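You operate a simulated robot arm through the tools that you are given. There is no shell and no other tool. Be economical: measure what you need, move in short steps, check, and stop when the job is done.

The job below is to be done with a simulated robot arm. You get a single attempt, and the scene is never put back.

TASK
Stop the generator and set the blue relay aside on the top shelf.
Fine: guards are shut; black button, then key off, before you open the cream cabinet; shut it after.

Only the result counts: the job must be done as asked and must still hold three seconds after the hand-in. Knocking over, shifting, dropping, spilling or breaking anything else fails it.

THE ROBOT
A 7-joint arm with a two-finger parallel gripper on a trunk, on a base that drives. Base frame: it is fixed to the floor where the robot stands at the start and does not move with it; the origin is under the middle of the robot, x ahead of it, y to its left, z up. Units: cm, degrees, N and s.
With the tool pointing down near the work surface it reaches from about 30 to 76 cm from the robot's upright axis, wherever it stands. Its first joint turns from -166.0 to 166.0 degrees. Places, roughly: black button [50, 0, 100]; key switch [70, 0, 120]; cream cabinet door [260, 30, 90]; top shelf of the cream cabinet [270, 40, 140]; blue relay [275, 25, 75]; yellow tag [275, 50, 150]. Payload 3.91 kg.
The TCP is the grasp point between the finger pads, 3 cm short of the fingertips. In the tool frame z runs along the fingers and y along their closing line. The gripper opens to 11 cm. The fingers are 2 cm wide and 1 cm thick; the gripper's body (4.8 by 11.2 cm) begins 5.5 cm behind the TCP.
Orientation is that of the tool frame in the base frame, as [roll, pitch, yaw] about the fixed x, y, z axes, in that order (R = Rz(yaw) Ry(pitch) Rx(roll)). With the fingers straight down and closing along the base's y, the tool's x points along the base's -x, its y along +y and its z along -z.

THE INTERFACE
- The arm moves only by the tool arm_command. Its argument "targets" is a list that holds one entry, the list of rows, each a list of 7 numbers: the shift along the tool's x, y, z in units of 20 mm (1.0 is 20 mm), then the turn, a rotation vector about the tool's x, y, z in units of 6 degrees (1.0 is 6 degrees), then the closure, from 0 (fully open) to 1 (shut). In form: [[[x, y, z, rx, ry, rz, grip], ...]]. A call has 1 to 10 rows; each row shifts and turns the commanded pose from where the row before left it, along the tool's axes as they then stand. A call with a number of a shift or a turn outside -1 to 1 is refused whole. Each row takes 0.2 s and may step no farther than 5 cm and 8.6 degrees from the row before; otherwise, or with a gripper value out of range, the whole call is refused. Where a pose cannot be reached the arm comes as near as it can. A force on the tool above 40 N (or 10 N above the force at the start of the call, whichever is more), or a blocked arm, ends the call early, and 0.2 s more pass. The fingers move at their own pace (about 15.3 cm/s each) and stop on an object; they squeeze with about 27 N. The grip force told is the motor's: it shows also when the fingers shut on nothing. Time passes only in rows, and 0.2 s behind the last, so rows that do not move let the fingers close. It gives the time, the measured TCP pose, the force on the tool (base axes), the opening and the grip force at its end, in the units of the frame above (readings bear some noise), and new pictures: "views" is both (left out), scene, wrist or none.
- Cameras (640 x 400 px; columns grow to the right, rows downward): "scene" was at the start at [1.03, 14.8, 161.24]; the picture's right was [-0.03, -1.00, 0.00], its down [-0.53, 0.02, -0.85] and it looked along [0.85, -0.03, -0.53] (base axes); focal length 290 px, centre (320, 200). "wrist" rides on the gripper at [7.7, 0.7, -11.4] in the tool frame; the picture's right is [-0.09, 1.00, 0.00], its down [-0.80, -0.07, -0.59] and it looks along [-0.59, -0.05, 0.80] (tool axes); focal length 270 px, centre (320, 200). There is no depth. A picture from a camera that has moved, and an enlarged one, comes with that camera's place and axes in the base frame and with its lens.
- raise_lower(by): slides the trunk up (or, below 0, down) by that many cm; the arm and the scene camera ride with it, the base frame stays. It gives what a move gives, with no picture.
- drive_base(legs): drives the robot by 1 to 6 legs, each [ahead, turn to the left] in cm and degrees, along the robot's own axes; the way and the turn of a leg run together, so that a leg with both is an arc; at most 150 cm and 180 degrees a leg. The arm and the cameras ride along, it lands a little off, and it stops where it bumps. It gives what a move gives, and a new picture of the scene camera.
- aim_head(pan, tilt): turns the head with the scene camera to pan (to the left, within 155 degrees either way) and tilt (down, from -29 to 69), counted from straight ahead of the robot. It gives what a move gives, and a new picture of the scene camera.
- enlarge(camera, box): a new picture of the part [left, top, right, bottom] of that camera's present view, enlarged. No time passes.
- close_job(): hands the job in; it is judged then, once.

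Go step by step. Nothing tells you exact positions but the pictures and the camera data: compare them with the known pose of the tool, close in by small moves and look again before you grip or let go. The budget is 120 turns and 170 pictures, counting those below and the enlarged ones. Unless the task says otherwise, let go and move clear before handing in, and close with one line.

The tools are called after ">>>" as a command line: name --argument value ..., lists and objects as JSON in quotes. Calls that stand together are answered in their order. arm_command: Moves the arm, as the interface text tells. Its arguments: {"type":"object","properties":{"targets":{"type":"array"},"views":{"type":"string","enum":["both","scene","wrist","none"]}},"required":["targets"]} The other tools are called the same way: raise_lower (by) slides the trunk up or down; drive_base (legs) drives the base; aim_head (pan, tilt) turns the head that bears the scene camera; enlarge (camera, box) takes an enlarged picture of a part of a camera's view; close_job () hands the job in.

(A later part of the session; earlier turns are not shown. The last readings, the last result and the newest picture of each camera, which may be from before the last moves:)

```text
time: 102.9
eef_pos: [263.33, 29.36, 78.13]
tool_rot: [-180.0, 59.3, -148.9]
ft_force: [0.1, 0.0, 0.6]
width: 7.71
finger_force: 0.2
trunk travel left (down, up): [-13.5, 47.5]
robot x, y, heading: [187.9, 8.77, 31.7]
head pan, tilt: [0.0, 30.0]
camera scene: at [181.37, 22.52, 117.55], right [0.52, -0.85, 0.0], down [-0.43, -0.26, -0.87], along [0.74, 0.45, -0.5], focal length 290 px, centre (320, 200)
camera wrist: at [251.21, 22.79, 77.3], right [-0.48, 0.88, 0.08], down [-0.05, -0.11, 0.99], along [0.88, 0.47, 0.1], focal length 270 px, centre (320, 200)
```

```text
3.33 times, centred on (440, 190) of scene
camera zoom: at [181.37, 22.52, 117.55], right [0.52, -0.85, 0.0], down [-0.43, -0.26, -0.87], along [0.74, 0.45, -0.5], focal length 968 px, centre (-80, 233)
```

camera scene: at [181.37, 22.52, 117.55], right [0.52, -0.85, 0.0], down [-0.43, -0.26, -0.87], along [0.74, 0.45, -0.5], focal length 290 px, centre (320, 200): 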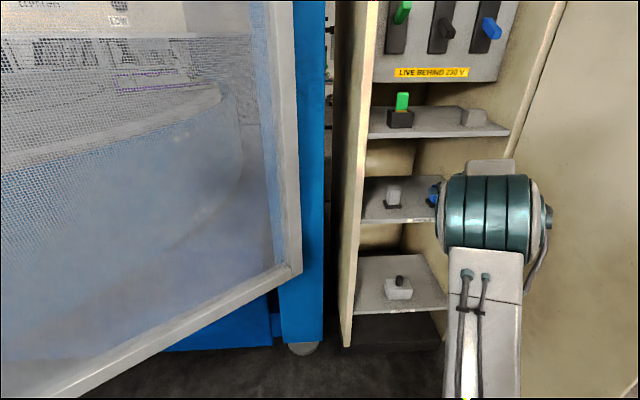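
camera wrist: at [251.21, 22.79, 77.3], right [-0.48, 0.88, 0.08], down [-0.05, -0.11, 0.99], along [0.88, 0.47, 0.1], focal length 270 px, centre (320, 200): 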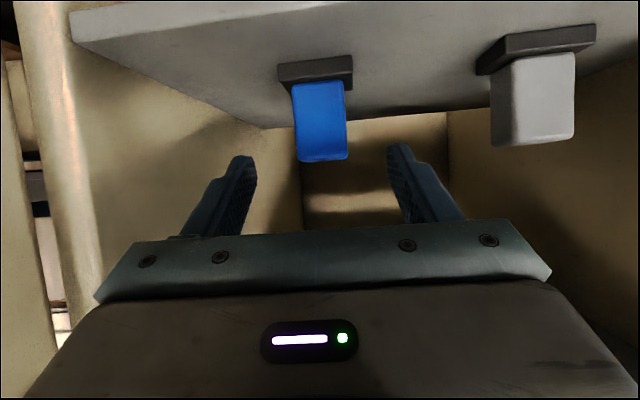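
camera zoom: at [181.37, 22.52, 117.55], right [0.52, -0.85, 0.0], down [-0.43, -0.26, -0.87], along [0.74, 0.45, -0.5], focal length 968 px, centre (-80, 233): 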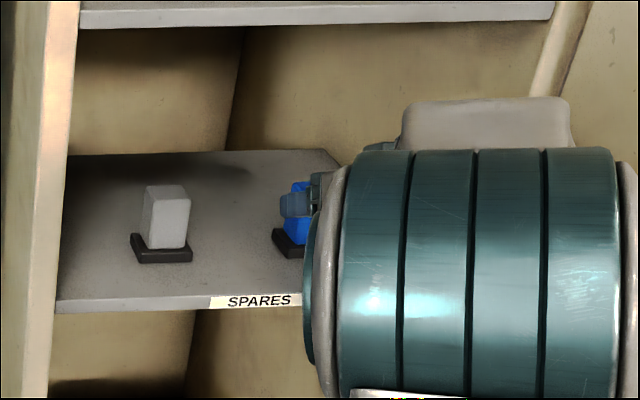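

The relay (4 cm wide, ~6 tall) is centred. I advance the last ~7.5 cm and then check before gripping.

>>> arm_command --targets '[[[0, 0, 0.95, 0, 0, 0, 0.3], [0, 0, 0.95, 0, 0, 0, 0.3], [0, 0, 0.95, 0, 0, 0, 0.3], [0, 0, 0.9, 0, 0, 0, 0.3]]]' --views "wrist"

```text
time: 103.9
eef_pos: [268.9, 32.69, 74.36]
tool_rot: [180.0, 59.4, -149.0]
ft_force: [-0.7, 0.5, 0.8]
width: 7.7
finger_force: 0.0
trunk travel left (down, up): [-13.5, 47.5]
robot x, y, heading: [188.39, 8.92, 31.4]
head pan, tilt: [0.0, 30.0]
camera wrist: at [256.75, 26.18, 73.49], right [-0.48, 0.88, 0.08], down [-0.05, -0.11, 0.99], along [0.88, 0.47, 0.1], focal length 270 px, centre (320, 200)
```

wrist: 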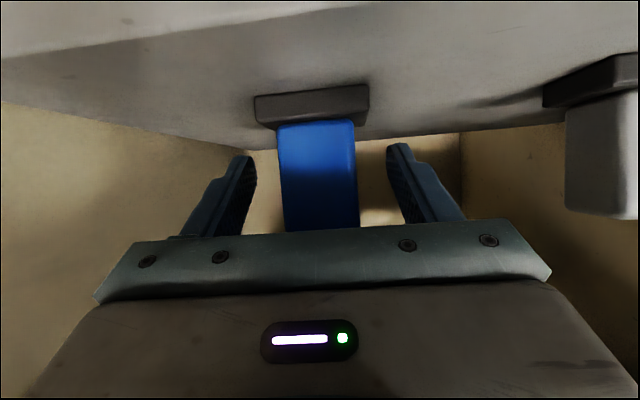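

The relay stands between the pads with about 2.6 cm overlap. I close and lift slowly straight up.

>>> arm_command --targets '[[[0, 0, 0.3, 0, 0, 0, 0.3], [0, 0, 0, 0, 0, 0, 0.6], [0, 0, 0, 0, 0, 0, 1], [0, 0, 0, 0, 0, 0, 1], [0, 0, 0, 0, 0, 0, 1]]]' --views "none"

>>> arm_command --targets '[[[-0.26, 0, -0.15, 0, 0, 0, 1], [-0.26, 0, -0.15, 0, 0, 0, 1], [-0.26, 0, -0.15, 0, 0, 0, 1], [-0.26, 0, -0.15, 0, 0, 0, 1]]]' --views "wrist"

```text
time: 105.1
eef_pos: [269.36, 33.03, 74.15]
tool_rot: [179.9, 59.3, -149.0]
ft_force: [0.3, 0.6, 0.4]
width: 3.57
finger_force: 27.2
trunk travel left (down, up): [-13.5, 47.5]
robot x, y, heading: [188.09, 8.8, 31.5]
head pan, tilt: [0.0, 30.0]
```

```text
time: 106.1
eef_pos: [269.4, 32.98, 76.43]
tool_rot: [179.9, 59.5, -149.0]
ft_force: [-0.6, -0.1, -0.2]
width: 3.56
finger_force: 27.3
trunk travel left (down, up): [-13.5, 47.5]
robot x, y, heading: [188.47, 9.1, 31.7]
head pan, tilt: [0.0, 30.0]
camera wrist: at [257.22, 26.43, 75.63], right [-0.48, 0.88, 0.08], down [-0.05, -0.11, 0.99], along [0.88, 0.47, 0.1], focal length 270 px, centre (320, 200)
```

wrist: 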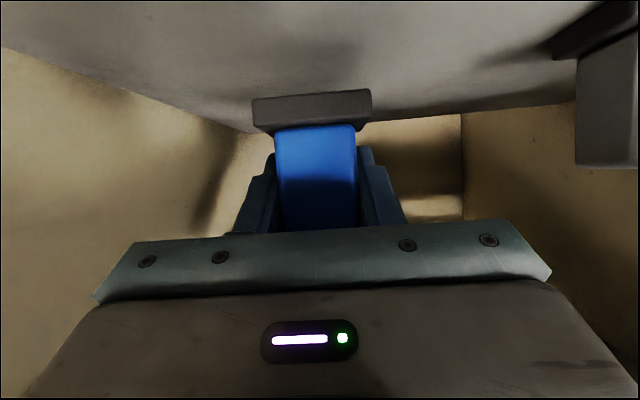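

The relay lifts together with its small black base. I raise it a bit more and withdraw it straight out of the cabinet.

>>> arm_command --targets '[[[-0.5, 0, -0.3, 0, 0, 0, 1], [-0.5, 0, -0.3, 0, 0, 0, 1], [0.5, 0, -0.86, 0, 0, 0, 1], [0.5, 0, -0.86, 0, 0, 0, 1], [0.5, 0, -0.86, 0, 0, 0, 1], [0.5, 0, -0.86, 0, 0, 0, 1], [0.5, 0, -0.86, 0, 0, 0, 1], [0.5, 0, -0.86, 0, 0, 0, 1], [0.5, 0, -0.86, 0, 0, 0, 1], [0.5, 0, -0.86, 0, 0, 0, 1]]]' --views "none"

>>> arm_command --targets '[[[0.5, 0, -0.86, 0, 0, 0, 1], [0.5, 0, -0.86, 0, 0, 0, 1], [0.5, 0, -0.86, 0, 0, 0, 1], [0.5, 0, -0.86, 0, 0, 0, 1], [0.5, 0, -0.86, 0, 0, 0, 1], [0.5, 0, -0.86, 0, 0, 0, 1]]]'

```text
time: 108.3
eef_pos: [255.8, 24.8, 78.89]
tool_rot: [-180.0, 59.4, -149.0]
ft_force: [-0.4, 0.5, -0.5]
width: 3.56
finger_force: 27.0
trunk travel left (down, up): [-13.5, 47.5]
robot x, y, heading: [188.49, 9.02, 31.4]
head pan, tilt: [0.0, 30.0]
```

```text
time: 109.7
eef_pos: [245.52, 18.67, 78.93]
tool_rot: [179.9, 59.4, -148.9]
ft_force: [0.7, 0.5, -2.3]
width: 3.56
finger_force: 27.0
trunk travel left (down, up): [-13.5, 47.5]
robot x, y, heading: [188.27, 8.84, 31.5]
head pan, tilt: [0.0, 30.0]
camera scene: at [181.4, 22.53, 117.55], right [0.52, -0.85, 0.0], down [-0.43, -0.26, -0.87], along [0.74, 0.45, -0.5], focal length 290 px, centre (320, 200)
camera wrist: at [233.34, 12.05, 78.14], right [-0.48, 0.88, 0.08], down [-0.05, -0.11, 0.99], along [0.88, 0.47, 0.1], focal length 270 px, centre (320, 200)
```

scene: 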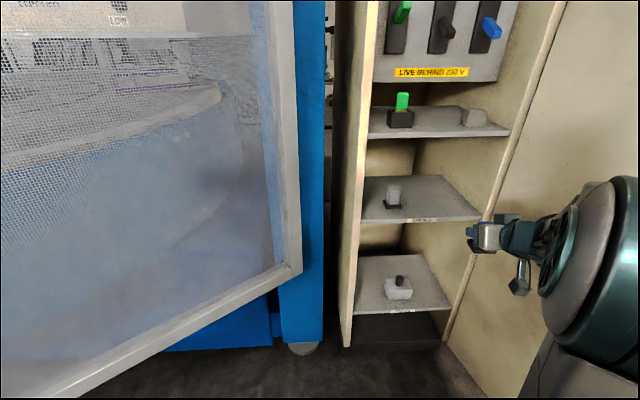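
wrist: 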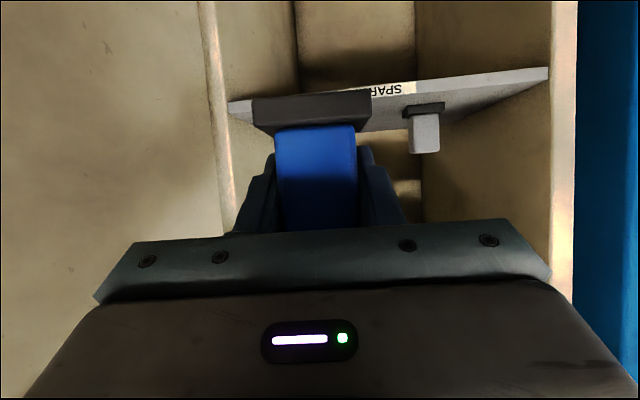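

The relay is out. I raise the trunk fully to look at the top shelf.

>>> raise_lower --by 47

>>> aim_head --pan 0 --tilt 20

>>> enlarge --camera "scene" --box '[330, 60, 570, 240]'

```text
refused: 47 is not a number from -40 to 40
```

```text
time: 110.4
eef_pos: [245.43, 18.67, 78.99]
tool_rot: [-180.0, 59.4, -148.9]
ft_force: [-0.6, 0.3, -0.5]
width: 3.55
finger_force: 27.2
trunk travel left (down, up): [-13.5, 47.5]
robot x, y, heading: [187.97, 8.78, 31.4]
head pan, tilt: [0.0, 20.0]
camera scene: at [181.61, 22.66, 119.15], right [0.52, -0.85, 0.0], down [-0.29, -0.18, -0.94], along [0.8, 0.49, -0.34], focal length 290 px, centre (320, 200)
```

scene: 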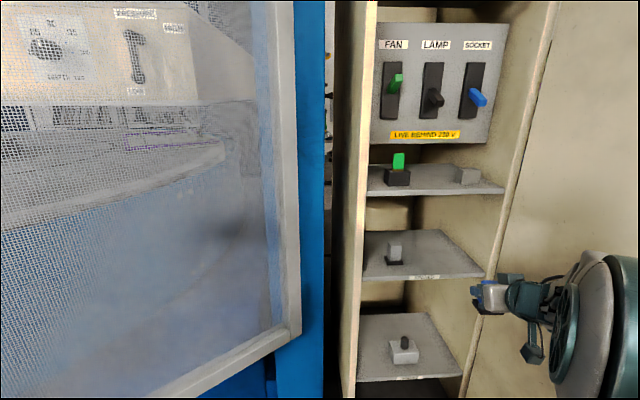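

```text
2.22 times, centred on (450, 150) of scene
camera zoom: at [181.61, 22.66, 119.15], right [0.52, -0.85, 0.0], down [-0.29, -0.18, -0.94], along [0.8, 0.49, -0.34], focal length 645 px, centre (31, 311)
```

zoom: 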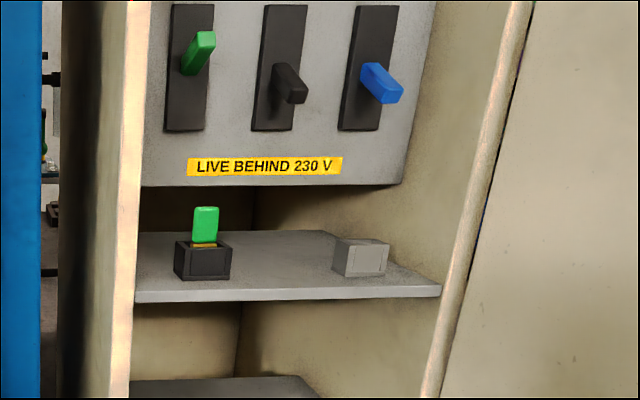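

The trunk step is limited to 40 cm; I raise in two goes and look at the top shelf.

>>> raise_lower --by 40

>>> raise_lower --by 7

>>> aim_head --pan 0 --tilt 25

>>> enlarge --camera "scene" --box '[330, 0, 570, 180]'

```text
time: 114.3
eef_pos: [245.53, 18.65, 119.04]
tool_rot: [-180.0, 59.5, -149.0]
ft_force: [-0.3, 0.5, -0.5]
width: 3.57
finger_force: 27.1
trunk travel left (down, up): [-53.5, 7.5]
robot x, y, heading: [188.3, 8.75, 31.8]
head pan, tilt: [0.0, 20.0]
```

```text
time: 115.3
eef_pos: [245.55, 18.62, 126.01]
tool_rot: [-180.0, 59.4, -149.1]
ft_force: [0.0, -0.1, -2.1]
width: 3.57
finger_force: 27.0
trunk travel left (down, up): [-60.5, 0.5]
robot x, y, heading: [188.27, 9.19, 31.5]
head pan, tilt: [0.0, 20.0]
```

```text
time: 116.0
eef_pos: [245.5, 18.53, 126.02]
tool_rot: [179.9, 59.3, -149.0]
ft_force: [-0.2, 0.4, -1.0]
width: 3.59
finger_force: 27.0
trunk travel left (down, up): [-60.5, 0.5]
robot x, y, heading: [188.35, 9.03, 31.7]
head pan, tilt: [0.0, 25.0]
camera scene: at [181.53, 22.61, 165.35], right [0.52, -0.85, 0.0], down [-0.36, -0.22, -0.91], along [0.77, 0.47, -0.42], focal length 290 px, centre (320, 200)
```

scene: 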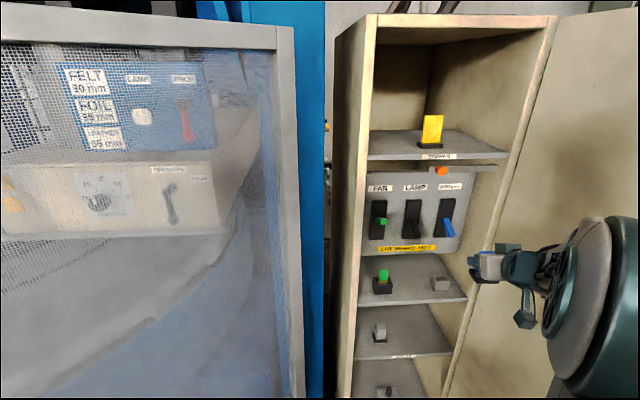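

```text
2.22 times, centred on (450, 90) of scene
camera zoom: at [181.53, 22.61, 165.35], right [0.52, -0.85, 0.0], down [-0.36, -0.22, -0.91], along [0.77, 0.47, -0.42], focal length 645 px, centre (31, 444)
```

zoom: 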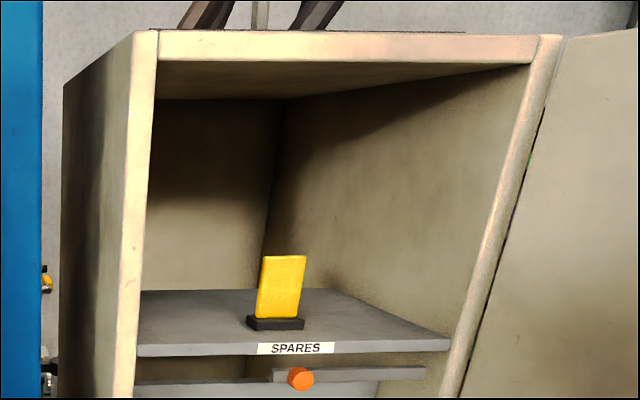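

The top SPARES shelf (z≈144) holds the yellow tag mid-shelf; the area front-left of it is free. I lift the relay to above that height and shift left, still outside the cabinet.

>>> arm_command --targets '[[[-0.95, 0.5, -0.56, 0, 0, 0, 1], [-0.95, 0.5, -0.56, 0, 0, 0, 1], [-0.95, 0.5, -0.56, 0, 0, 0, 1], [-0.95, 0.5, -0.56, 0, 0, 0, 1], [-0.95, 0.5, -0.56, 0, 0, 0, 1], [-0.95, 0.5, -0.56, 0, 0, 0, 1], [-0.95, 0.5, -0.56, 0, 0, 0, 1], [-0.95, 0.5, -0.56, 0, 0, 0, 1], [-0.95, 0.5, -0.56, 0, 0, 0, 1], [-0.95, 0.5, -0.56, 0, 0, 0, 1]]]' --views "none"

>>> arm_command --targets '[[[-0.95, 0.6, -0.56, 0, 0, 0, 1], [-0.95, 0.6, -0.56, 0, 0, 0, 1], [-0.5, 0.6, -0.3, 0, 0, 0, 1]]]'

```text
time: 118.2
eef_pos: [240.41, 27.28, 148.13]
tool_rot: [-180.0, 59.3, -149.0]
ft_force: [0.8, 0.9, 0.1]
width: 3.55
finger_force: 26.6
trunk travel left (down, up): [-60.5, 0.5]
robot x, y, heading: [188.39, 8.9, 31.5]
head pan, tilt: [0.0, 25.0]
```

```text
time: 119.0
eef_pos: [238.47, 30.21, 153.73]
tool_rot: [180.0, 59.4, -148.9]
ft_force: [0.0, 0.1, -1.4]
width: 3.55
finger_force: 27.2
trunk travel left (down, up): [-60.5, 0.5]
robot x, y, heading: [187.98, 8.65, 31.8]
head pan, tilt: [0.0, 25.0]
camera scene: at [181.49, 22.65, 165.34], right [0.52, -0.85, 0.0], down [-0.36, -0.22, -0.91], along [0.77, 0.47, -0.42], focal length 290 px, centre (320, 200)
camera wrist: at [226.34, 23.75, 152.93], right [-0.48, 0.88, 0.08], down [-0.05, -0.11, 0.99], along [0.88, 0.47, 0.1], focal length 270 px, centre (320, 200)
```

scene: 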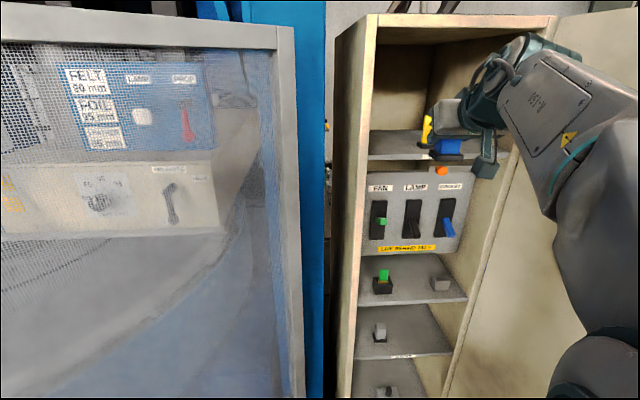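
wrist: 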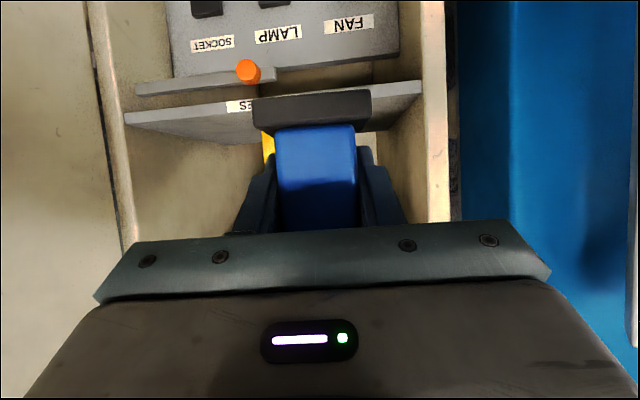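

The shelf's front corners are confirmed near (249.6, 51, 144) and (269.6, 19, 144); the relay's base is ~5 cm above that level. I move 20 cm in horizontally, shifting 1.4 cm left away from the tag.

>>> arm_command --targets '[[[-0.5, 0.35, 0.86, 0, 0, 0, 1], [-0.5, 0.35, 0.86, 0, 0, 0, 1], [-0.5, 0, 0.86, 0, 0, 0, 1], [-0.5, 0, 0.86, 0, 0, 0, 1], [-0.5, 0, 0.86, 0, 0, 0, 1], [-0.5, 0, 0.86, 0, 0, 0, 1], [-0.5, 0, 0.86, 0, 0, 0, 1], [-0.5, 0, 0.86, 0, 0, 0, 1], [-0.5, 0, 0.86, 0, 0, 0, 1], [-0.5, 0, 0.86, 0, 0, 0, 1]]]'

>>> enlarge --camera "scene" --box '[340, 80, 540, 200]'

```text
time: 121.2
eef_pos: [252.1, 41.32, 153.84]
tool_rot: [-179.9, 59.3, -148.9]
ft_force: [1.4, 0.4, -1.0]
width: 3.57
finger_force: 27.2
out of reach, approached as far as the arm can: row 3, 4, 5
trunk travel left (down, up): [-60.5, 0.5]
robot x, y, heading: [188.3, 8.86, 31.6]
head pan, tilt: [0.0, 25.0]
camera scene: at [181.6, 22.8, 165.33], right [0.52, -0.85, 0.0], down [-0.36, -0.22, -0.91], along [0.77, 0.47, -0.42], focal length 290 px, centre (320, 200)
camera wrist: at [239.88, 34.66, 153.07], right [-0.48, 0.88, 0.07], down [-0.05, -0.11, 0.99], along [0.88, 0.47, 0.1], focal length 270 px, centre (320, 200)
```

scene: 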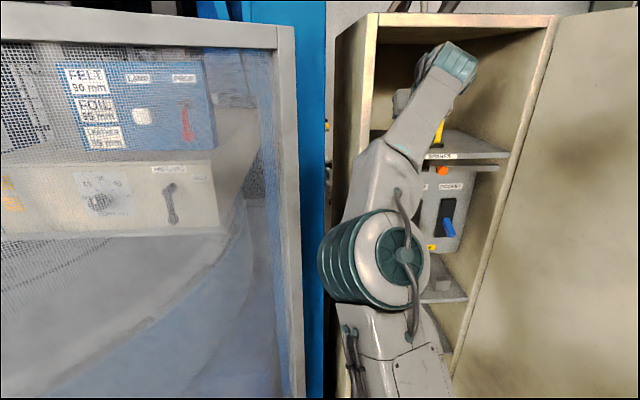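
wrist: 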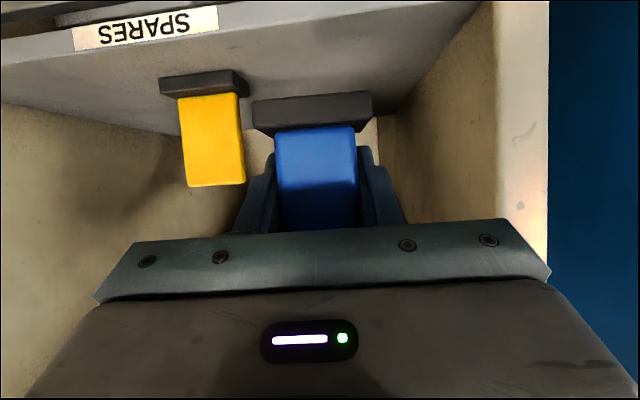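

```text
3.20 times, centred on (440, 140) of scene
camera zoom: at [181.6, 22.8, 165.33], right [0.52, -0.85, 0.0], down [-0.36, -0.22, -0.91], along [0.77, 0.47, -0.42], focal length 929 px, centre (-64, 392)
```

zoom: 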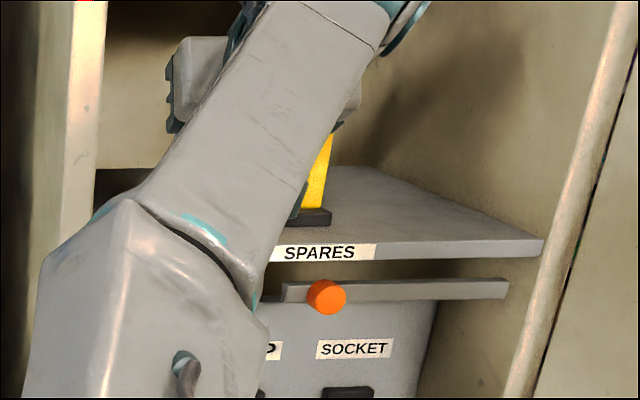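

The relay is over the shelf beside the tag. I shift 1.2 cm further left, go 6.5 cm deeper, and look.

>>> arm_command --targets '[[[0, 0.6, 0, 0, 0, 0, 1], [-0.4, 0, 0.7, 0, 0, 0, 1], [-0.4, 0, 0.7, 0, 0, 0, 1], [-0.4, 0, 0.7, 0, 0, 0, 1], [-0.4, 0, 0.7, 0, 0, 0, 1]]]'

```text
time: 122.4
eef_pos: [256.1, 45.04, 153.88]
tool_rot: [-180.0, 59.4, -148.9]
ft_force: [-0.2, -0.4, -1.2]
width: 3.55
finger_force: 27.0
out of reach, approached as far as the arm can: row 5
trunk travel left (down, up): [-60.5, 0.5]
robot x, y, heading: [187.96, 8.64, 31.6]
head pan, tilt: [0.0, 25.0]
camera scene: at [181.45, 22.65, 165.34], right [0.52, -0.85, 0.0], down [-0.36, -0.22, -0.91], along [0.77, 0.47, -0.42], focal length 290 px, centre (320, 200)
camera wrist: at [244.0, 38.37, 153.07], right [-0.48, 0.88, 0.08], down [-0.05, -0.11, 0.99], along [0.88, 0.47, 0.1], focal length 270 px, centre (320, 200)
```

scene: 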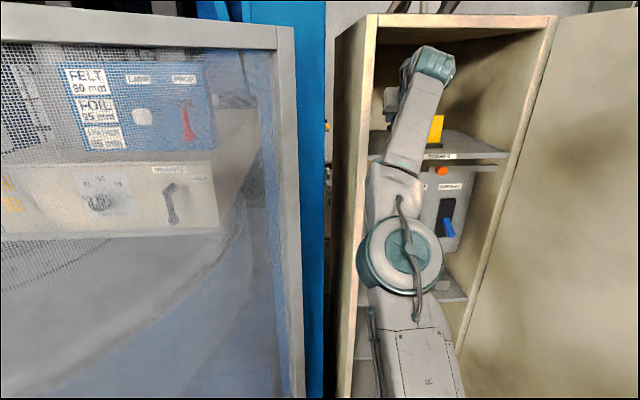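
wrist: 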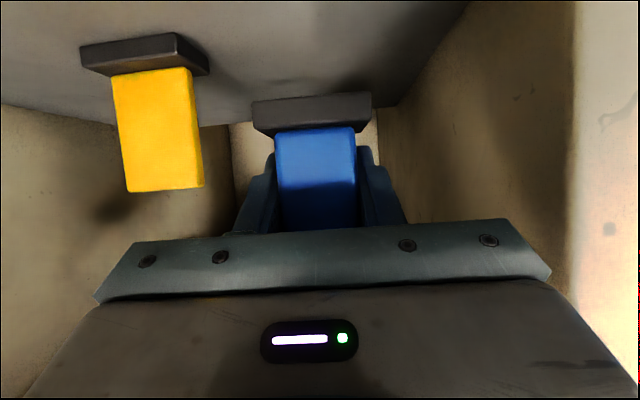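

I'm near the reach limit; lowering gains reach. I lower 3 cm and push 2 cm further in.

>>> arm_command --targets '[[[0.65, 0, 0.38, 0, 0, 0, 1], [0.65, 0, 0.38, 0, 0, 0, 1], [-0.25, 0, 0.43, 0, 0, 0, 1], [-0.25, 0, 0.43, 0, 0, 0, 1]]]' --views "wrist"

```text
time: 123.4
eef_pos: [257.95, 45.75, 150.89]
tool_rot: [179.9, 59.3, -149.1]
ft_force: [0.4, 0.0, -0.9]
width: 3.54
finger_force: 27.0
trunk travel left (down, up): [-60.5, 0.5]
robot x, y, heading: [188.54, 8.68, 31.5]
head pan, tilt: [0.0, 25.0]
camera wrist: at [245.81, 39.36, 149.97], right [-0.48, 0.88, 0.08], down [-0.05, -0.11, 0.99], along [0.88, 0.47, 0.1], focal length 270 px, centre (320, 200)
```

wrist: 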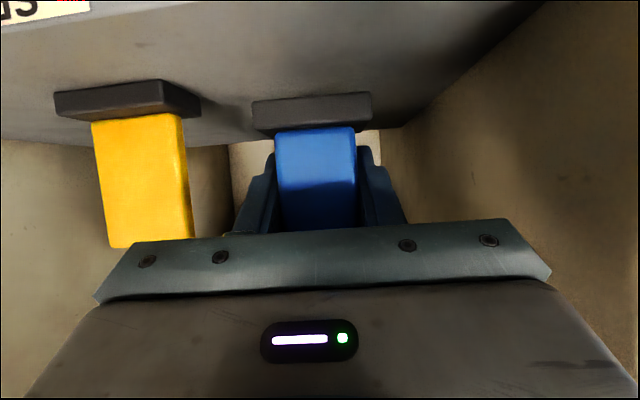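

The relay is ~4 cm in from the edge with its base ~2 cm above the shelf. I lower in small steps, watching the force.

>>> arm_command --targets '[[[0.3, 0, 0.18, 0, 0, 0, 1], [0.3, 0, 0.18, 0, 0, 0, 1]]]' --views "none"

>>> arm_command --targets '[[[0.15, 0, 0.09, 0, 0, 0, 1], [0, 0, 0, 0, 0, 0, 1]]]' --views "wrist"

```text
time: 124.0
eef_pos: [257.88, 45.94, 149.48]
tool_rot: [-180.0, 59.4, -148.9]
ft_force: [-0.3, -0.2, -1.1]
width: 3.56
finger_force: 27.7
trunk travel left (down, up): [-60.5, 0.5]
robot x, y, heading: [187.91, 8.96, 31.5]
head pan, tilt: [0.0, 25.0]
```

```text
time: 124.6
eef_pos: [257.92, 46.0, 149.06]
tool_rot: [-180.0, 59.4, -148.9]
ft_force: [-0.1, -0.6, -0.7]
width: 3.57
finger_force: 26.2
trunk travel left (down, up): [-60.5, 0.5]
robot x, y, heading: [188.45, 8.98, 31.7]
head pan, tilt: [0.0, 25.0]
camera wrist: at [245.75, 39.4, 148.23], right [-0.48, 0.88, 0.08], down [-0.05, -0.11, 0.99], along [0.88, 0.47, 0.1], focal length 270 px, centre (320, 200)
```

wrist: 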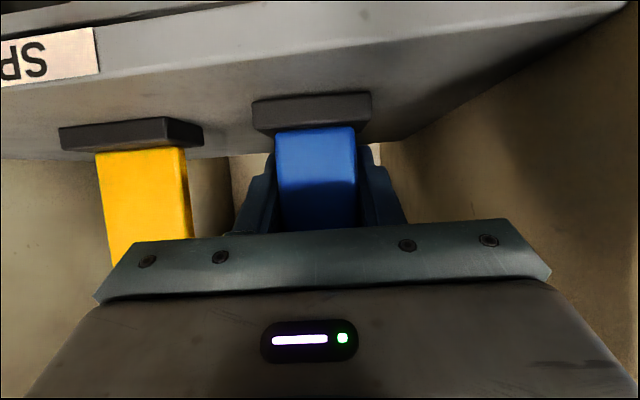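

Still no contact. I lower in smaller steps.

>>> arm_command --targets '[[[0.13, 0, 0.08, 0, 0, 0, 1], [0.13, 0, 0.08, 0, 0, 0, 1], [0, 0, 0, 0, 0, 0, 1]]]' --views "none"

>>> arm_command --targets '[[[0.13, 0, 0.08, 0, 0, 0, 1], [0, 0, 0, 0, 0, 0, 1]]]' --views "none"

>>> arm_command --targets '[[[0.13, 0, 0.08, 0, 0, 0, 1], [0, 0, 0, 0, 0, 0, 1]]]' --views "wrist"

```text
time: 125.4
eef_pos: [257.75, 45.87, 148.78]
tool_rot: [180.0, 59.8, -149.0]
ft_force: [6.1, 3.1, 25.8]
width: 3.56
finger_force: 27.2
trunk travel left (down, up): [-60.5, 0.5]
robot x, y, heading: [188.65, 9.3, 31.2]
head pan, tilt: [0.0, 25.0]
```

```text
time: 126.0
eef_pos: [257.67, 45.75, 148.36]
tool_rot: [179.9, 59.6, -149.0]
ft_force: [2.3, 2.6, 24.2]
width: 3.57
finger_force: 26.9
trunk travel left (down, up): [-60.5, 0.5]
robot x, y, heading: [188.06, 9.19, 31.6]
head pan, tilt: [0.0, 25.0]
```

```text
time: 126.6
eef_pos: [257.69, 45.83, 148.3]
tool_rot: [-180.0, 59.8, -148.9]
ft_force: [2.9, 2.5, 33.9]
width: 3.59
finger_force: 27.0
trunk travel left (down, up): [-60.5, 0.5]
robot x, y, heading: [188.11, 8.89, 31.5]
head pan, tilt: [0.0, 25.0]
camera wrist: at [245.46, 39.24, 147.33], right [-0.48, 0.88, 0.08], down [-0.06, -0.12, 0.99], along [0.88, 0.47, 0.11], focal length 270 px, centre (320, 200)
```

wrist: 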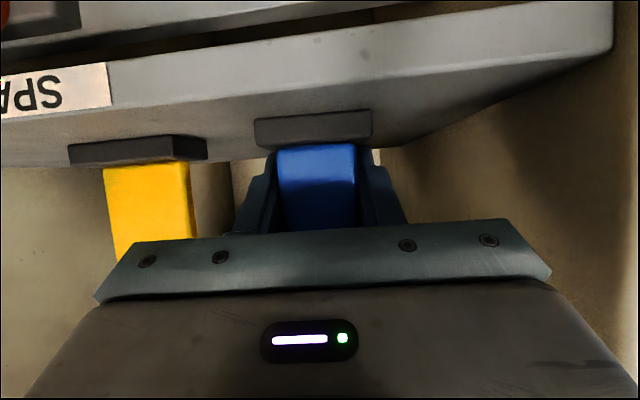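

The relay stands on the shelf (34 N). I relieve the pressure, then open the fingers 1 cm each side.

>>> arm_command --targets '[[[-0.09, 0, -0.05, 0, 0, 0, 1], [0, 0, 0, 0, 0, 0, 1], [0, 0, 0, 0, 0, 0, 0.62], [0, 0, 0, 0, 0, 0, 0.5], [0, 0, 0, 0, 0, 0, 0.5]]]' --views "wrist"

```text
time: 127.8
eef_pos: [258.11, 45.89, 148.04]
tool_rot: [179.9, 59.2, -149.0]
ft_force: [-0.2, 0.5, 0.1]
width: 5.48
finger_force: 0.0
trunk travel left (down, up): [-60.5, 0.5]
robot x, y, heading: [188.0, 8.88, 31.4]
head pan, tilt: [0.0, 25.0]
camera wrist: at [245.84, 39.42, 147.17], right [-0.48, 0.88, 0.08], down [-0.05, -0.11, 0.99], along [0.88, 0.47, 0.1], focal length 270 px, centre (320, 200)
```

wrist: 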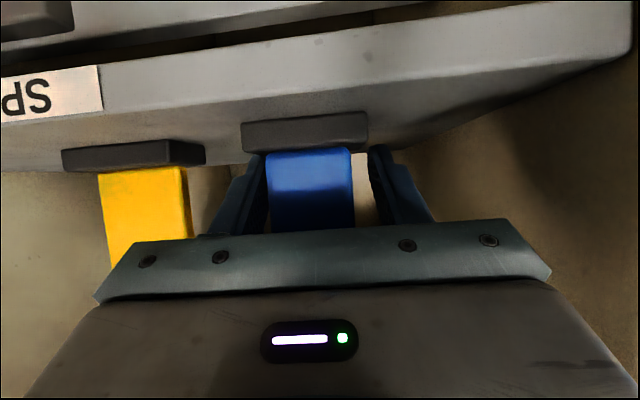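

The relay stands free. I centre a hair and back straight out along the tool axis.

>>> arm_command --targets '[[[0, -0.12, -0.4, 0, 0, 0, 0.5], [0, 0, -0.8, 0, 0, 0, 0.5], [0, 0, -0.8, 0, 0, 0, 0.5], [0, 0, -0.8, 0, 0, 0, 0.5], [0.3, 0, -0.9, 0, 0, 0, 0.5], [0.5, 0, -0.86, 0, 0, 0, 0.5], [0.5, 0, -0.86, 0, 0, 0, 0.5], [0.5, 0, -0.86, 0, 0, 0, 0.5], [0.5, 0, -0.86, 0, 0, 0, 0.5], [0.5, 0, -0.86, 0, 0, 0, 0.5]]]'

```text
time: 130.0
eef_pos: [243.66, 37.29, 151.41]
tool_rot: [179.9, 59.4, -149.0]
ft_force: [-0.2, 0.1, -0.8]
width: 5.53
finger_force: 0.0
trunk travel left (down, up): [-60.5, 0.5]
robot x, y, heading: [188.43, 8.99, 31.5]
head pan, tilt: [0.0, 25.0]
camera scene: at [181.44, 22.59, 165.34], right [0.52, -0.85, 0.0], down [-0.36, -0.22, -0.91], along [0.77, 0.47, -0.42], focal length 290 px, centre (320, 200)
camera wrist: at [231.54, 30.61, 150.62], right [-0.48, 0.88, 0.08], down [-0.05, -0.11, 0.99], along [0.88, 0.47, 0.1], focal length 270 px, centre (320, 200)
```

scene: 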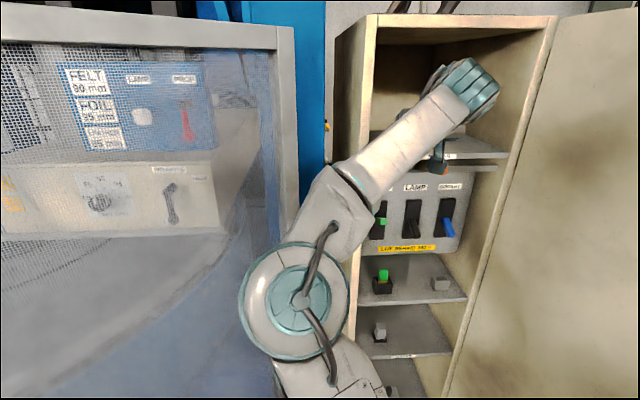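
wrist: 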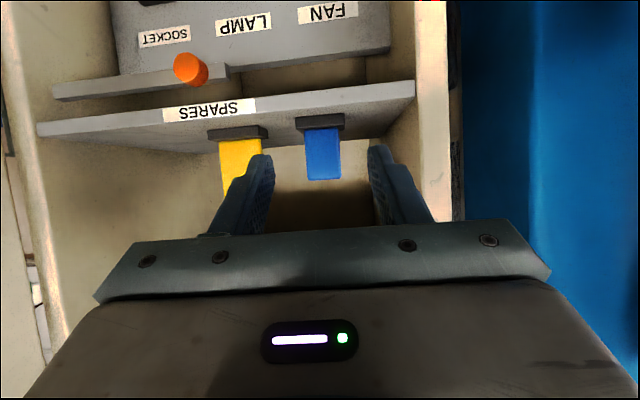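

The relay stands on the top shelf beside the tag. Now I back the base away to get the arm clear, then go to the outside of the door to shut it.

>>> drive_base --legs '[[-30, 0]]'

>>> enlarge --camera "scene" --box '[300, 40, 540, 220]'

```text
time: 132.0
eef_pos: [218.3, 21.71, 151.49]
tool_rot: [-180.0, 59.4, -148.8]
ft_force: [-0.6, 0.2, -0.1]
width: 5.49
finger_force: 0.0
trunk travel left (down, up): [-60.5, 0.5]
robot x, y, heading: [163.31, -6.95, 31.6]
head pan, tilt: [0.0, 25.0]
camera scene: at [156.08, 6.96, 165.35], right [0.53, -0.85, 0.0], down [-0.36, -0.22, -0.91], along [0.77, 0.48, -0.42], focal length 290 px, centre (320, 200)
```

scene: 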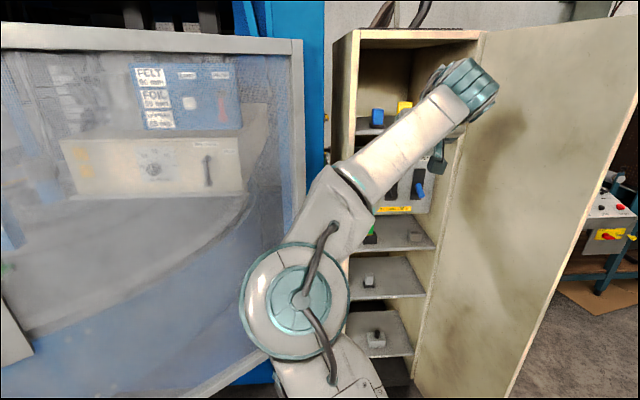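

```text
2.22 times, centred on (420, 130) of scene
camera zoom: at [156.08, 6.96, 165.35], right [0.53, -0.85, 0.0], down [-0.36, -0.22, -0.91], along [0.77, 0.48, -0.42], focal length 645 px, centre (98, 356)
```

zoom: 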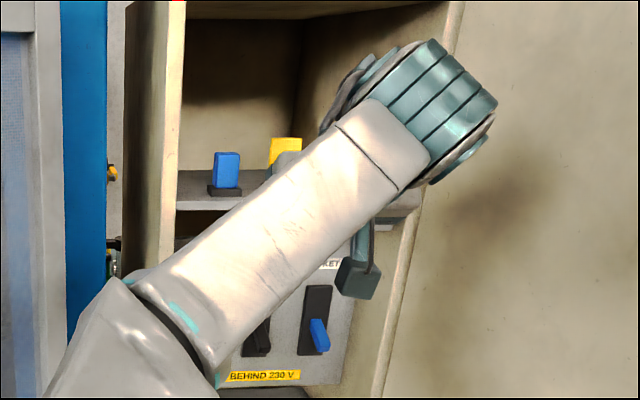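

The relay and tag both stand upright. The door's free edge is near (240, −14). I reposition the base to the right, to about (174, −38), so the hand ends up outside the door.

>>> drive_base --legs '[[0, -101], [33, 0], [0, 78]]'

```text
time: 141.8
eef_pos: [237.06, -33.66, 151.54]
tool_rot: [-180.0, 59.5, -172.0]
ft_force: [0.9, 0.4, -0.5]
width: 5.51
finger_force: 0.1
trunk travel left (down, up): [-60.5, 0.5]
robot x, y, heading: [175.01, -37.81, 8.5]
head pan, tilt: [0.0, 25.0]
camera scene: at [173.98, -22.61, 165.34], right [0.15, -0.99, 0.0], down [-0.42, -0.06, -0.91], along [0.9, 0.13, -0.42], focal length 290 px, centre (320, 200)
```

scene: 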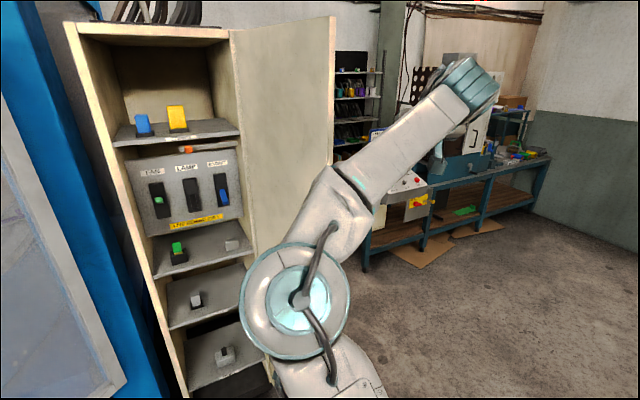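

Good view: the door edge is just ahead-left of the hand. I lower to mid-door height, shut the fingers and turn the tool to about 44° yaw, parallel to the door.

>>> raise_lower --by -36

>>> arm_command --targets '[[[0, 0, 0, -0.86, 0, -0.5, 1], [0, 0, 0, -0.86, 0, -0.5, 1], [0, 0, 0, -0.86, 0, -0.5, 1], [0, 0, 0, -0.86, 0, -0.5, 1], [0, 0, 0, -0.86, 0, -0.5, 1], [0, 0, 0, -0.86, 0, -0.5, 1]]]'

```text
time: 145.3
eef_pos: [236.97, -33.57, 115.58]
tool_rot: [-180.0, 59.4, -172.2]
ft_force: [-0.4, 0.2, 0.0]
width: 5.52
finger_force: 0.0
trunk travel left (down, up): [-24.5, 36.5]
robot x, y, heading: [174.91, -37.65, 8.2]
head pan, tilt: [0.0, 25.0]
```

```text
time: 146.7
eef_pos: [237.06, -33.59, 115.5]
tool_rot: [179.5, 59.5, -136.6]
ft_force: [0.0, 0.0, 0.2]
width: 0.0
finger_force: 27.0
trunk travel left (down, up): [-24.5, 36.5]
robot x, y, heading: [174.47, -37.8, 8.3]
head pan, tilt: [0.0, 25.0]
camera scene: at [173.98, -22.64, 129.34], right [0.15, -0.99, 0.0], down [-0.42, -0.06, -0.91], along [0.9, 0.13, -0.42], focal length 290 px, centre (320, 200)
camera wrist: at [226.61, -42.71, 114.6], right [-0.66, 0.75, 0.08], down [-0.02, -0.13, 0.99], along [0.75, 0.65, 0.1], focal length 270 px, centre (320, 200)
```

scene: 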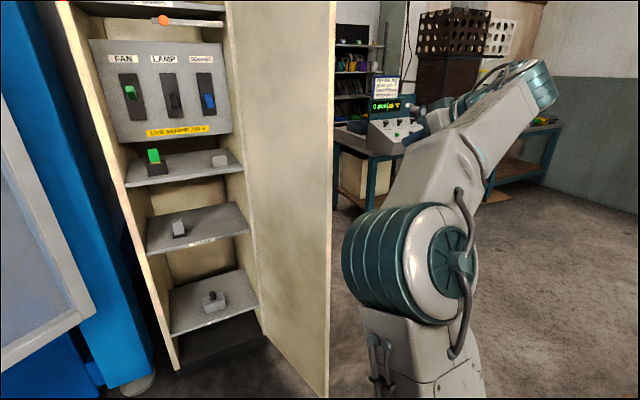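
wrist: 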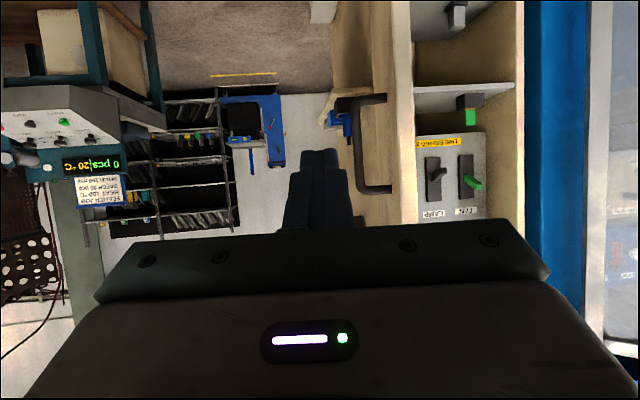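

I see the door edge-on with its handle on the outer side, just left of my fingers. I advance ~16 cm alongside, then sweep left to push the door.

>>> arm_command --targets '[[[-0.5, 0, 0.86, 0, 0, 0, 1], [-0.5, 0, 0.86, 0, 0, 0, 1], [-0.5, 0, 0.86, 0, 0, 0, 1], [-0.5, 0, 0.86, 0, 0, 0, 1], [-0.5, 0, 0.86, 0, 0, 0, 1], [-0.5, 0, 0.86, 0, 0, 0, 1], [-0.5, 0, 0.86, 0, 0, 0, 1], [-0.5, 0, 0.86, 0, 0, 0, 1]]]'

```text
time: 148.5
eef_pos: [248.53, -22.61, 115.42]
tool_rot: [179.5, 59.6, -136.8]
ft_force: [0.2, -0.2, 0.1]
width: 0.0
finger_force: 26.8
trunk travel left (down, up): [-24.5, 36.5]
robot x, y, heading: [174.85, -37.82, 8.3]
head pan, tilt: [0.0, 25.0]
camera scene: at [173.99, -22.65, 129.34], right [0.15, -0.99, 0.0], down [-0.42, -0.06, -0.91], along [0.9, 0.13, -0.42], focal length 290 px, centre (320, 200)
camera wrist: at [238.15, -31.7, 114.46], right [-0.66, 0.75, 0.08], down [-0.02, -0.13, 0.99], along [0.76, 0.65, 0.1], focal length 270 px, centre (320, 200)
```

scene: 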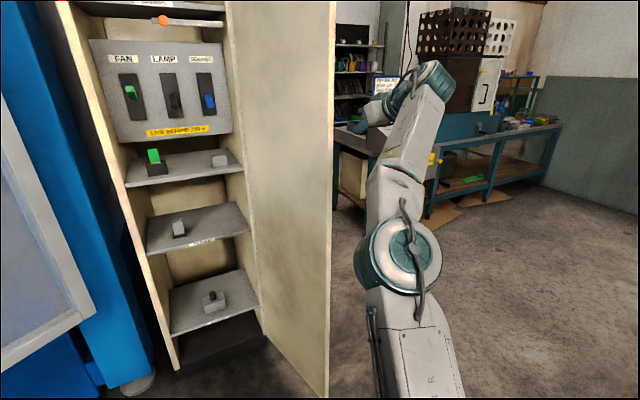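
wrist: 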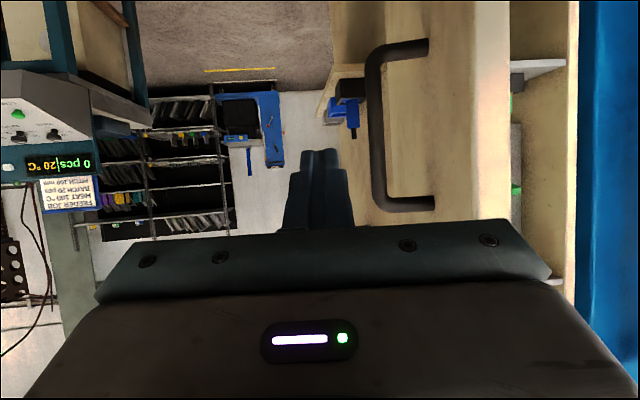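

The finger side faces the handle bar. I sweep left to swing the door.

>>> arm_command --targets '[[[0, 0.9, 0, 0, 0, 0, 1], [0, 0.9, 0, 0, 0, 0, 1], [0, 0.9, 0, 0, 0, 0, 1], [0, 0.9, 0, 0, 0, 0, 1], [0, 0.9, 0, 0, 0, 0, 1], [0, 0.9, 0, 0, 0, 0, 1], [0, 0.9, 0, 0, 0, 0, 1], [0, 0.9, 0, 0, 0, 0, 1]]]'

```text
time: 150.3
eef_pos: [238.48, -12.07, 115.37]
tool_rot: [179.3, 59.4, -136.6]
ft_force: [0.3, -0.5, 0.1]
width: 0.0
finger_force: 26.8
trunk travel left (down, up): [-24.5, 36.5]
robot x, y, heading: [174.87, -38.1, 8.3]
head pan, tilt: [0.0, 25.0]
camera scene: at [173.98, -22.62, 129.34], right [0.15, -0.99, 0.0], down [-0.42, -0.06, -0.91], along [0.9, 0.13, -0.42], focal length 290 px, centre (320, 200)
camera wrist: at [228.13, -21.13, 114.49], right [-0.66, 0.75, 0.08], down [-0.02, -0.13, 0.99], along [0.75, 0.65, 0.1], focal length 270 px, centre (320, 200)
```

scene: 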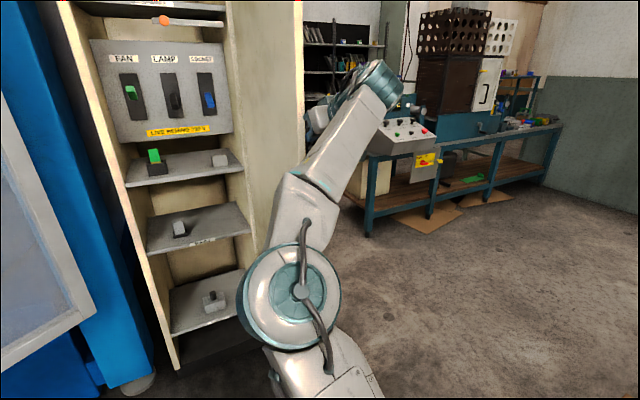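
wrist: 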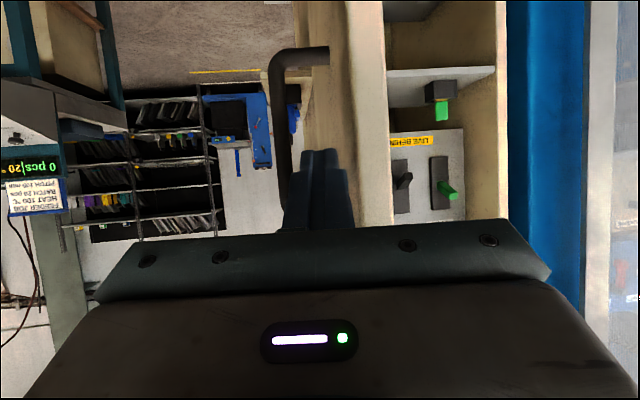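

The door is swinging with almost no resistance. I lift the fingers above the handle and continue along the arc.

>>> arm_command --targets '[[[-0.86, 0, -0.5, 0, 0, 0, 1], [-0.86, 0, -0.5, 0, 0, 0, 1], [-0.86, 0, -0.5, 0, 0, 0, 1], [-0.86, 0, -0.5, 0, 0, 0, 1], [-0.29, 0.78, 0.5, 0, 0, 0, 1], [-0.29, 0.78, 0.5, 0, 0, 0, 1], [-0.29, 0.78, 0.5, 0, 0, 0, 1], [-0.29, 0.78, 0.5, 0, 0, 0, 1], [-0.29, 0.78, 0.5, 0, 0, 0, 1], [-0.29, 0.78, 0.5, 0, 0, 0, 1]]]'

```text
time: 152.5
eef_pos: [236.75, -0.5, 123.58]
tool_rot: [179.6, 59.6, -136.4]
ft_force: [-16.4, -4.4, -0.3]
width: 0.02
finger_force: 26.0
trunk travel left (down, up): [-24.5, 36.5]
robot x, y, heading: [174.81, -37.69, 8.7]
head pan, tilt: [0.0, 25.0]
camera scene: at [173.66, -22.68, 129.35], right [0.15, -0.99, 0.0], down [-0.42, -0.06, -0.91], along [0.9, 0.13, -0.42], focal length 290 px, centre (320, 200)
camera wrist: at [226.32, -9.62, 122.69], right [-0.66, 0.75, 0.08], down [-0.03, -0.13, 0.99], along [0.75, 0.65, 0.1], focal length 270 px, centre (320, 200)
```

scene: 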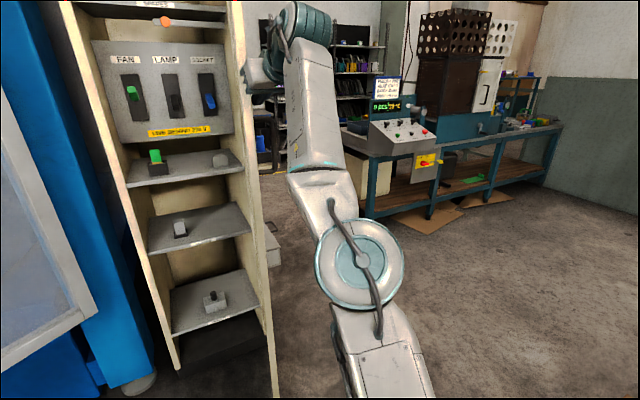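
wrist: 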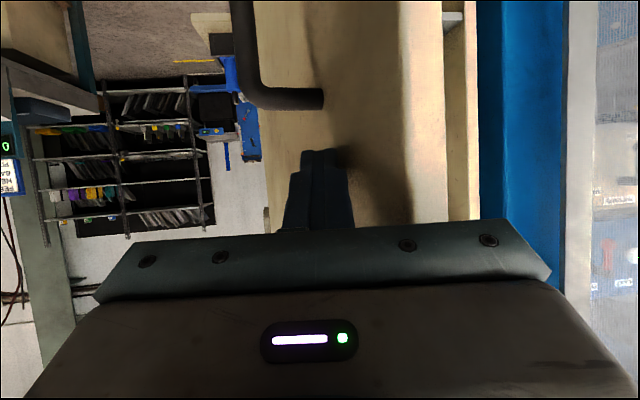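

The fingertips now push the door's outer face (door ≈75° open). I continue with more leftward motion.

>>> arm_command --targets '[[[-0.15, 0.95, 0.26, 0, 0, 0, 1], [-0.2, 0.9, 0.36, 0, 0, 0, 1], [-0.2, 0.9, 0.36, 0, 0, 0, 1], [-0.22, 0.88, 0.38, 0, 0, 0, 1], [-0.25, 0.84, 0.43, 0, 0, 0, 1], [-0.3, 0.8, 0.5, 0, 0, 0, 1], [-0.33, 0.75, 0.56, 0, 0, 0, 1]]]'

```text
time: 154.1
eef_pos: [232.41, 9.45, 121.57]
tool_rot: [179.6, 59.4, -136.4]
ft_force: [-0.1, -0.7, -0.5]
width: 0.01
finger_force: 26.7
out of reach, approached as far as the arm can: row 2, 3, 4, 6, 7
trunk travel left (down, up): [-24.5, 36.5]
robot x, y, heading: [174.8, -38.39, 8.5]
head pan, tilt: [0.0, 25.0]
camera scene: at [173.96, -22.53, 129.33], right [0.15, -0.99, 0.0], down [-0.42, -0.06, -0.91], along [0.9, 0.13, -0.42], focal length 290 px, centre (320, 200)
camera wrist: at [222.0, 0.36, 120.71], right [-0.66, 0.75, 0.08], down [-0.02, -0.13, 0.99], along [0.75, 0.65, 0.1], focal length 270 px, centre (320, 200)
```

scene: 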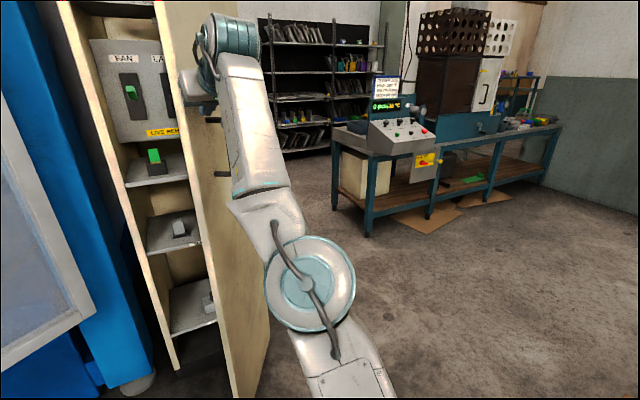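
wrist: 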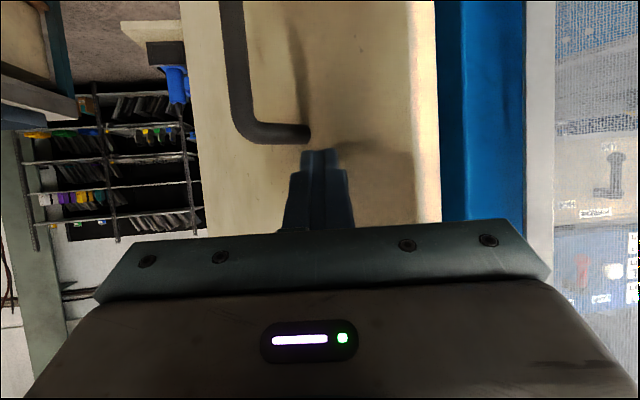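

The door is about half shut and I'm at the arm's reach limit. I pull the hand back and move the base over to in front of the cabinet to push it the rest of the way.

>>> arm_command --targets '[[[0.5, -0.3, -0.86, 0, 0, 0, 1], [0.5, -0.3, -0.86, 0, 0, 0, 1], [0.5, -0.3, -0.86, 0, 0, 0, 1], [0.5, -0.3, -0.86, 0, 0, 0, 1], [0.5, -0.3, -0.86, 0, 0, 0, 1], [0.5, -0.3, -0.86, 0, 0, 0, 1], [0.5, -0.3, -0.86, 0, 0, 0, 1], [0.5, -0.3, -0.86, 0, 0, 0, 1], [0.5, -0.3, -0.86, 0, 0, 0, 1], [0.5, -0.3, -0.86, 0, 0, 0, 1]]]' --views "none"

>>> arm_command --targets '[[[0.5, -0.3, -0.86, 0, 0, 0, 1], [0.5, -0.3, -0.86, 0, 0, 0, 1], [0.5, -0.3, -0.86, 0, 0, 0, 1], [0.5, -0.3, -0.86, 0, 0, 0, 1]]]' --views "scene"

```text
time: 156.3
eef_pos: [222.3, -8.92, 121.69]
tool_rot: [179.5, 59.5, -136.9]
ft_force: [0.8, -1.1, 0.3]
width: 0.0
finger_force: 26.5
trunk travel left (down, up): [-24.5, 36.5]
robot x, y, heading: [175.17, -37.39, 8.2]
head pan, tilt: [0.0, 25.0]
```

```text
time: 157.3
eef_pos: [218.17, -16.15, 121.8]
tool_rot: [179.6, 59.5, -136.6]
ft_force: [-0.5, 1.0, 0.3]
width: 0.0
finger_force: 26.8
trunk travel left (down, up): [-24.5, 36.5]
robot x, y, heading: [174.96, -37.62, 8.3]
head pan, tilt: [0.0, 25.0]
camera scene: at [173.99, -22.63, 129.34], right [0.15, -0.99, 0.0], down [-0.42, -0.06, -0.91], along [0.9, 0.13, -0.42], focal length 290 px, centre (320, 200)
```

scene: 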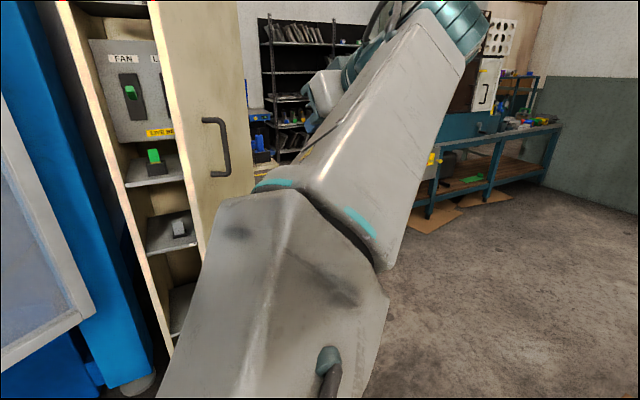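

The handle and half-closed door are in clear view. I move the base to about (169, −5) facing the door.

>>> drive_base --legs '[[0, 92], [33, 0], [0, -75]]'

```text
time: 166.7
eef_pos: [204.04, 27.95, 121.86]
tool_rot: [179.5, 59.5, -120.0]
ft_force: [0.2, -0.6, -0.6]
width: 0.01
finger_force: 26.4
trunk travel left (down, up): [-24.5, 36.5]
robot x, y, heading: [168.83, -5.75, 25.3]
head pan, tilt: [0.0, 25.0]
camera scene: at [163.53, 9.05, 129.34], right [0.42, -0.91, 0.0], down [-0.38, -0.18, -0.91], along [0.82, 0.39, -0.42], focal length 290 px, centre (320, 200)
```

scene: 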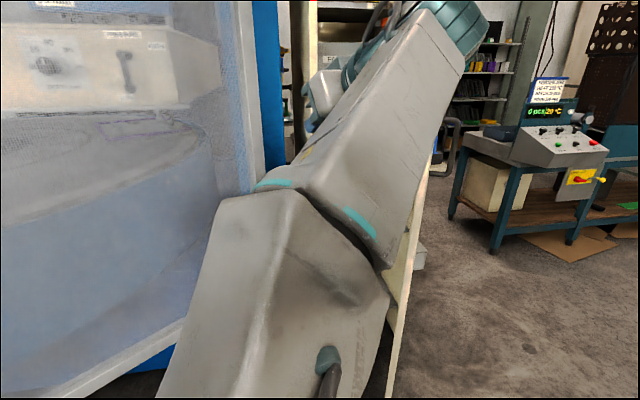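

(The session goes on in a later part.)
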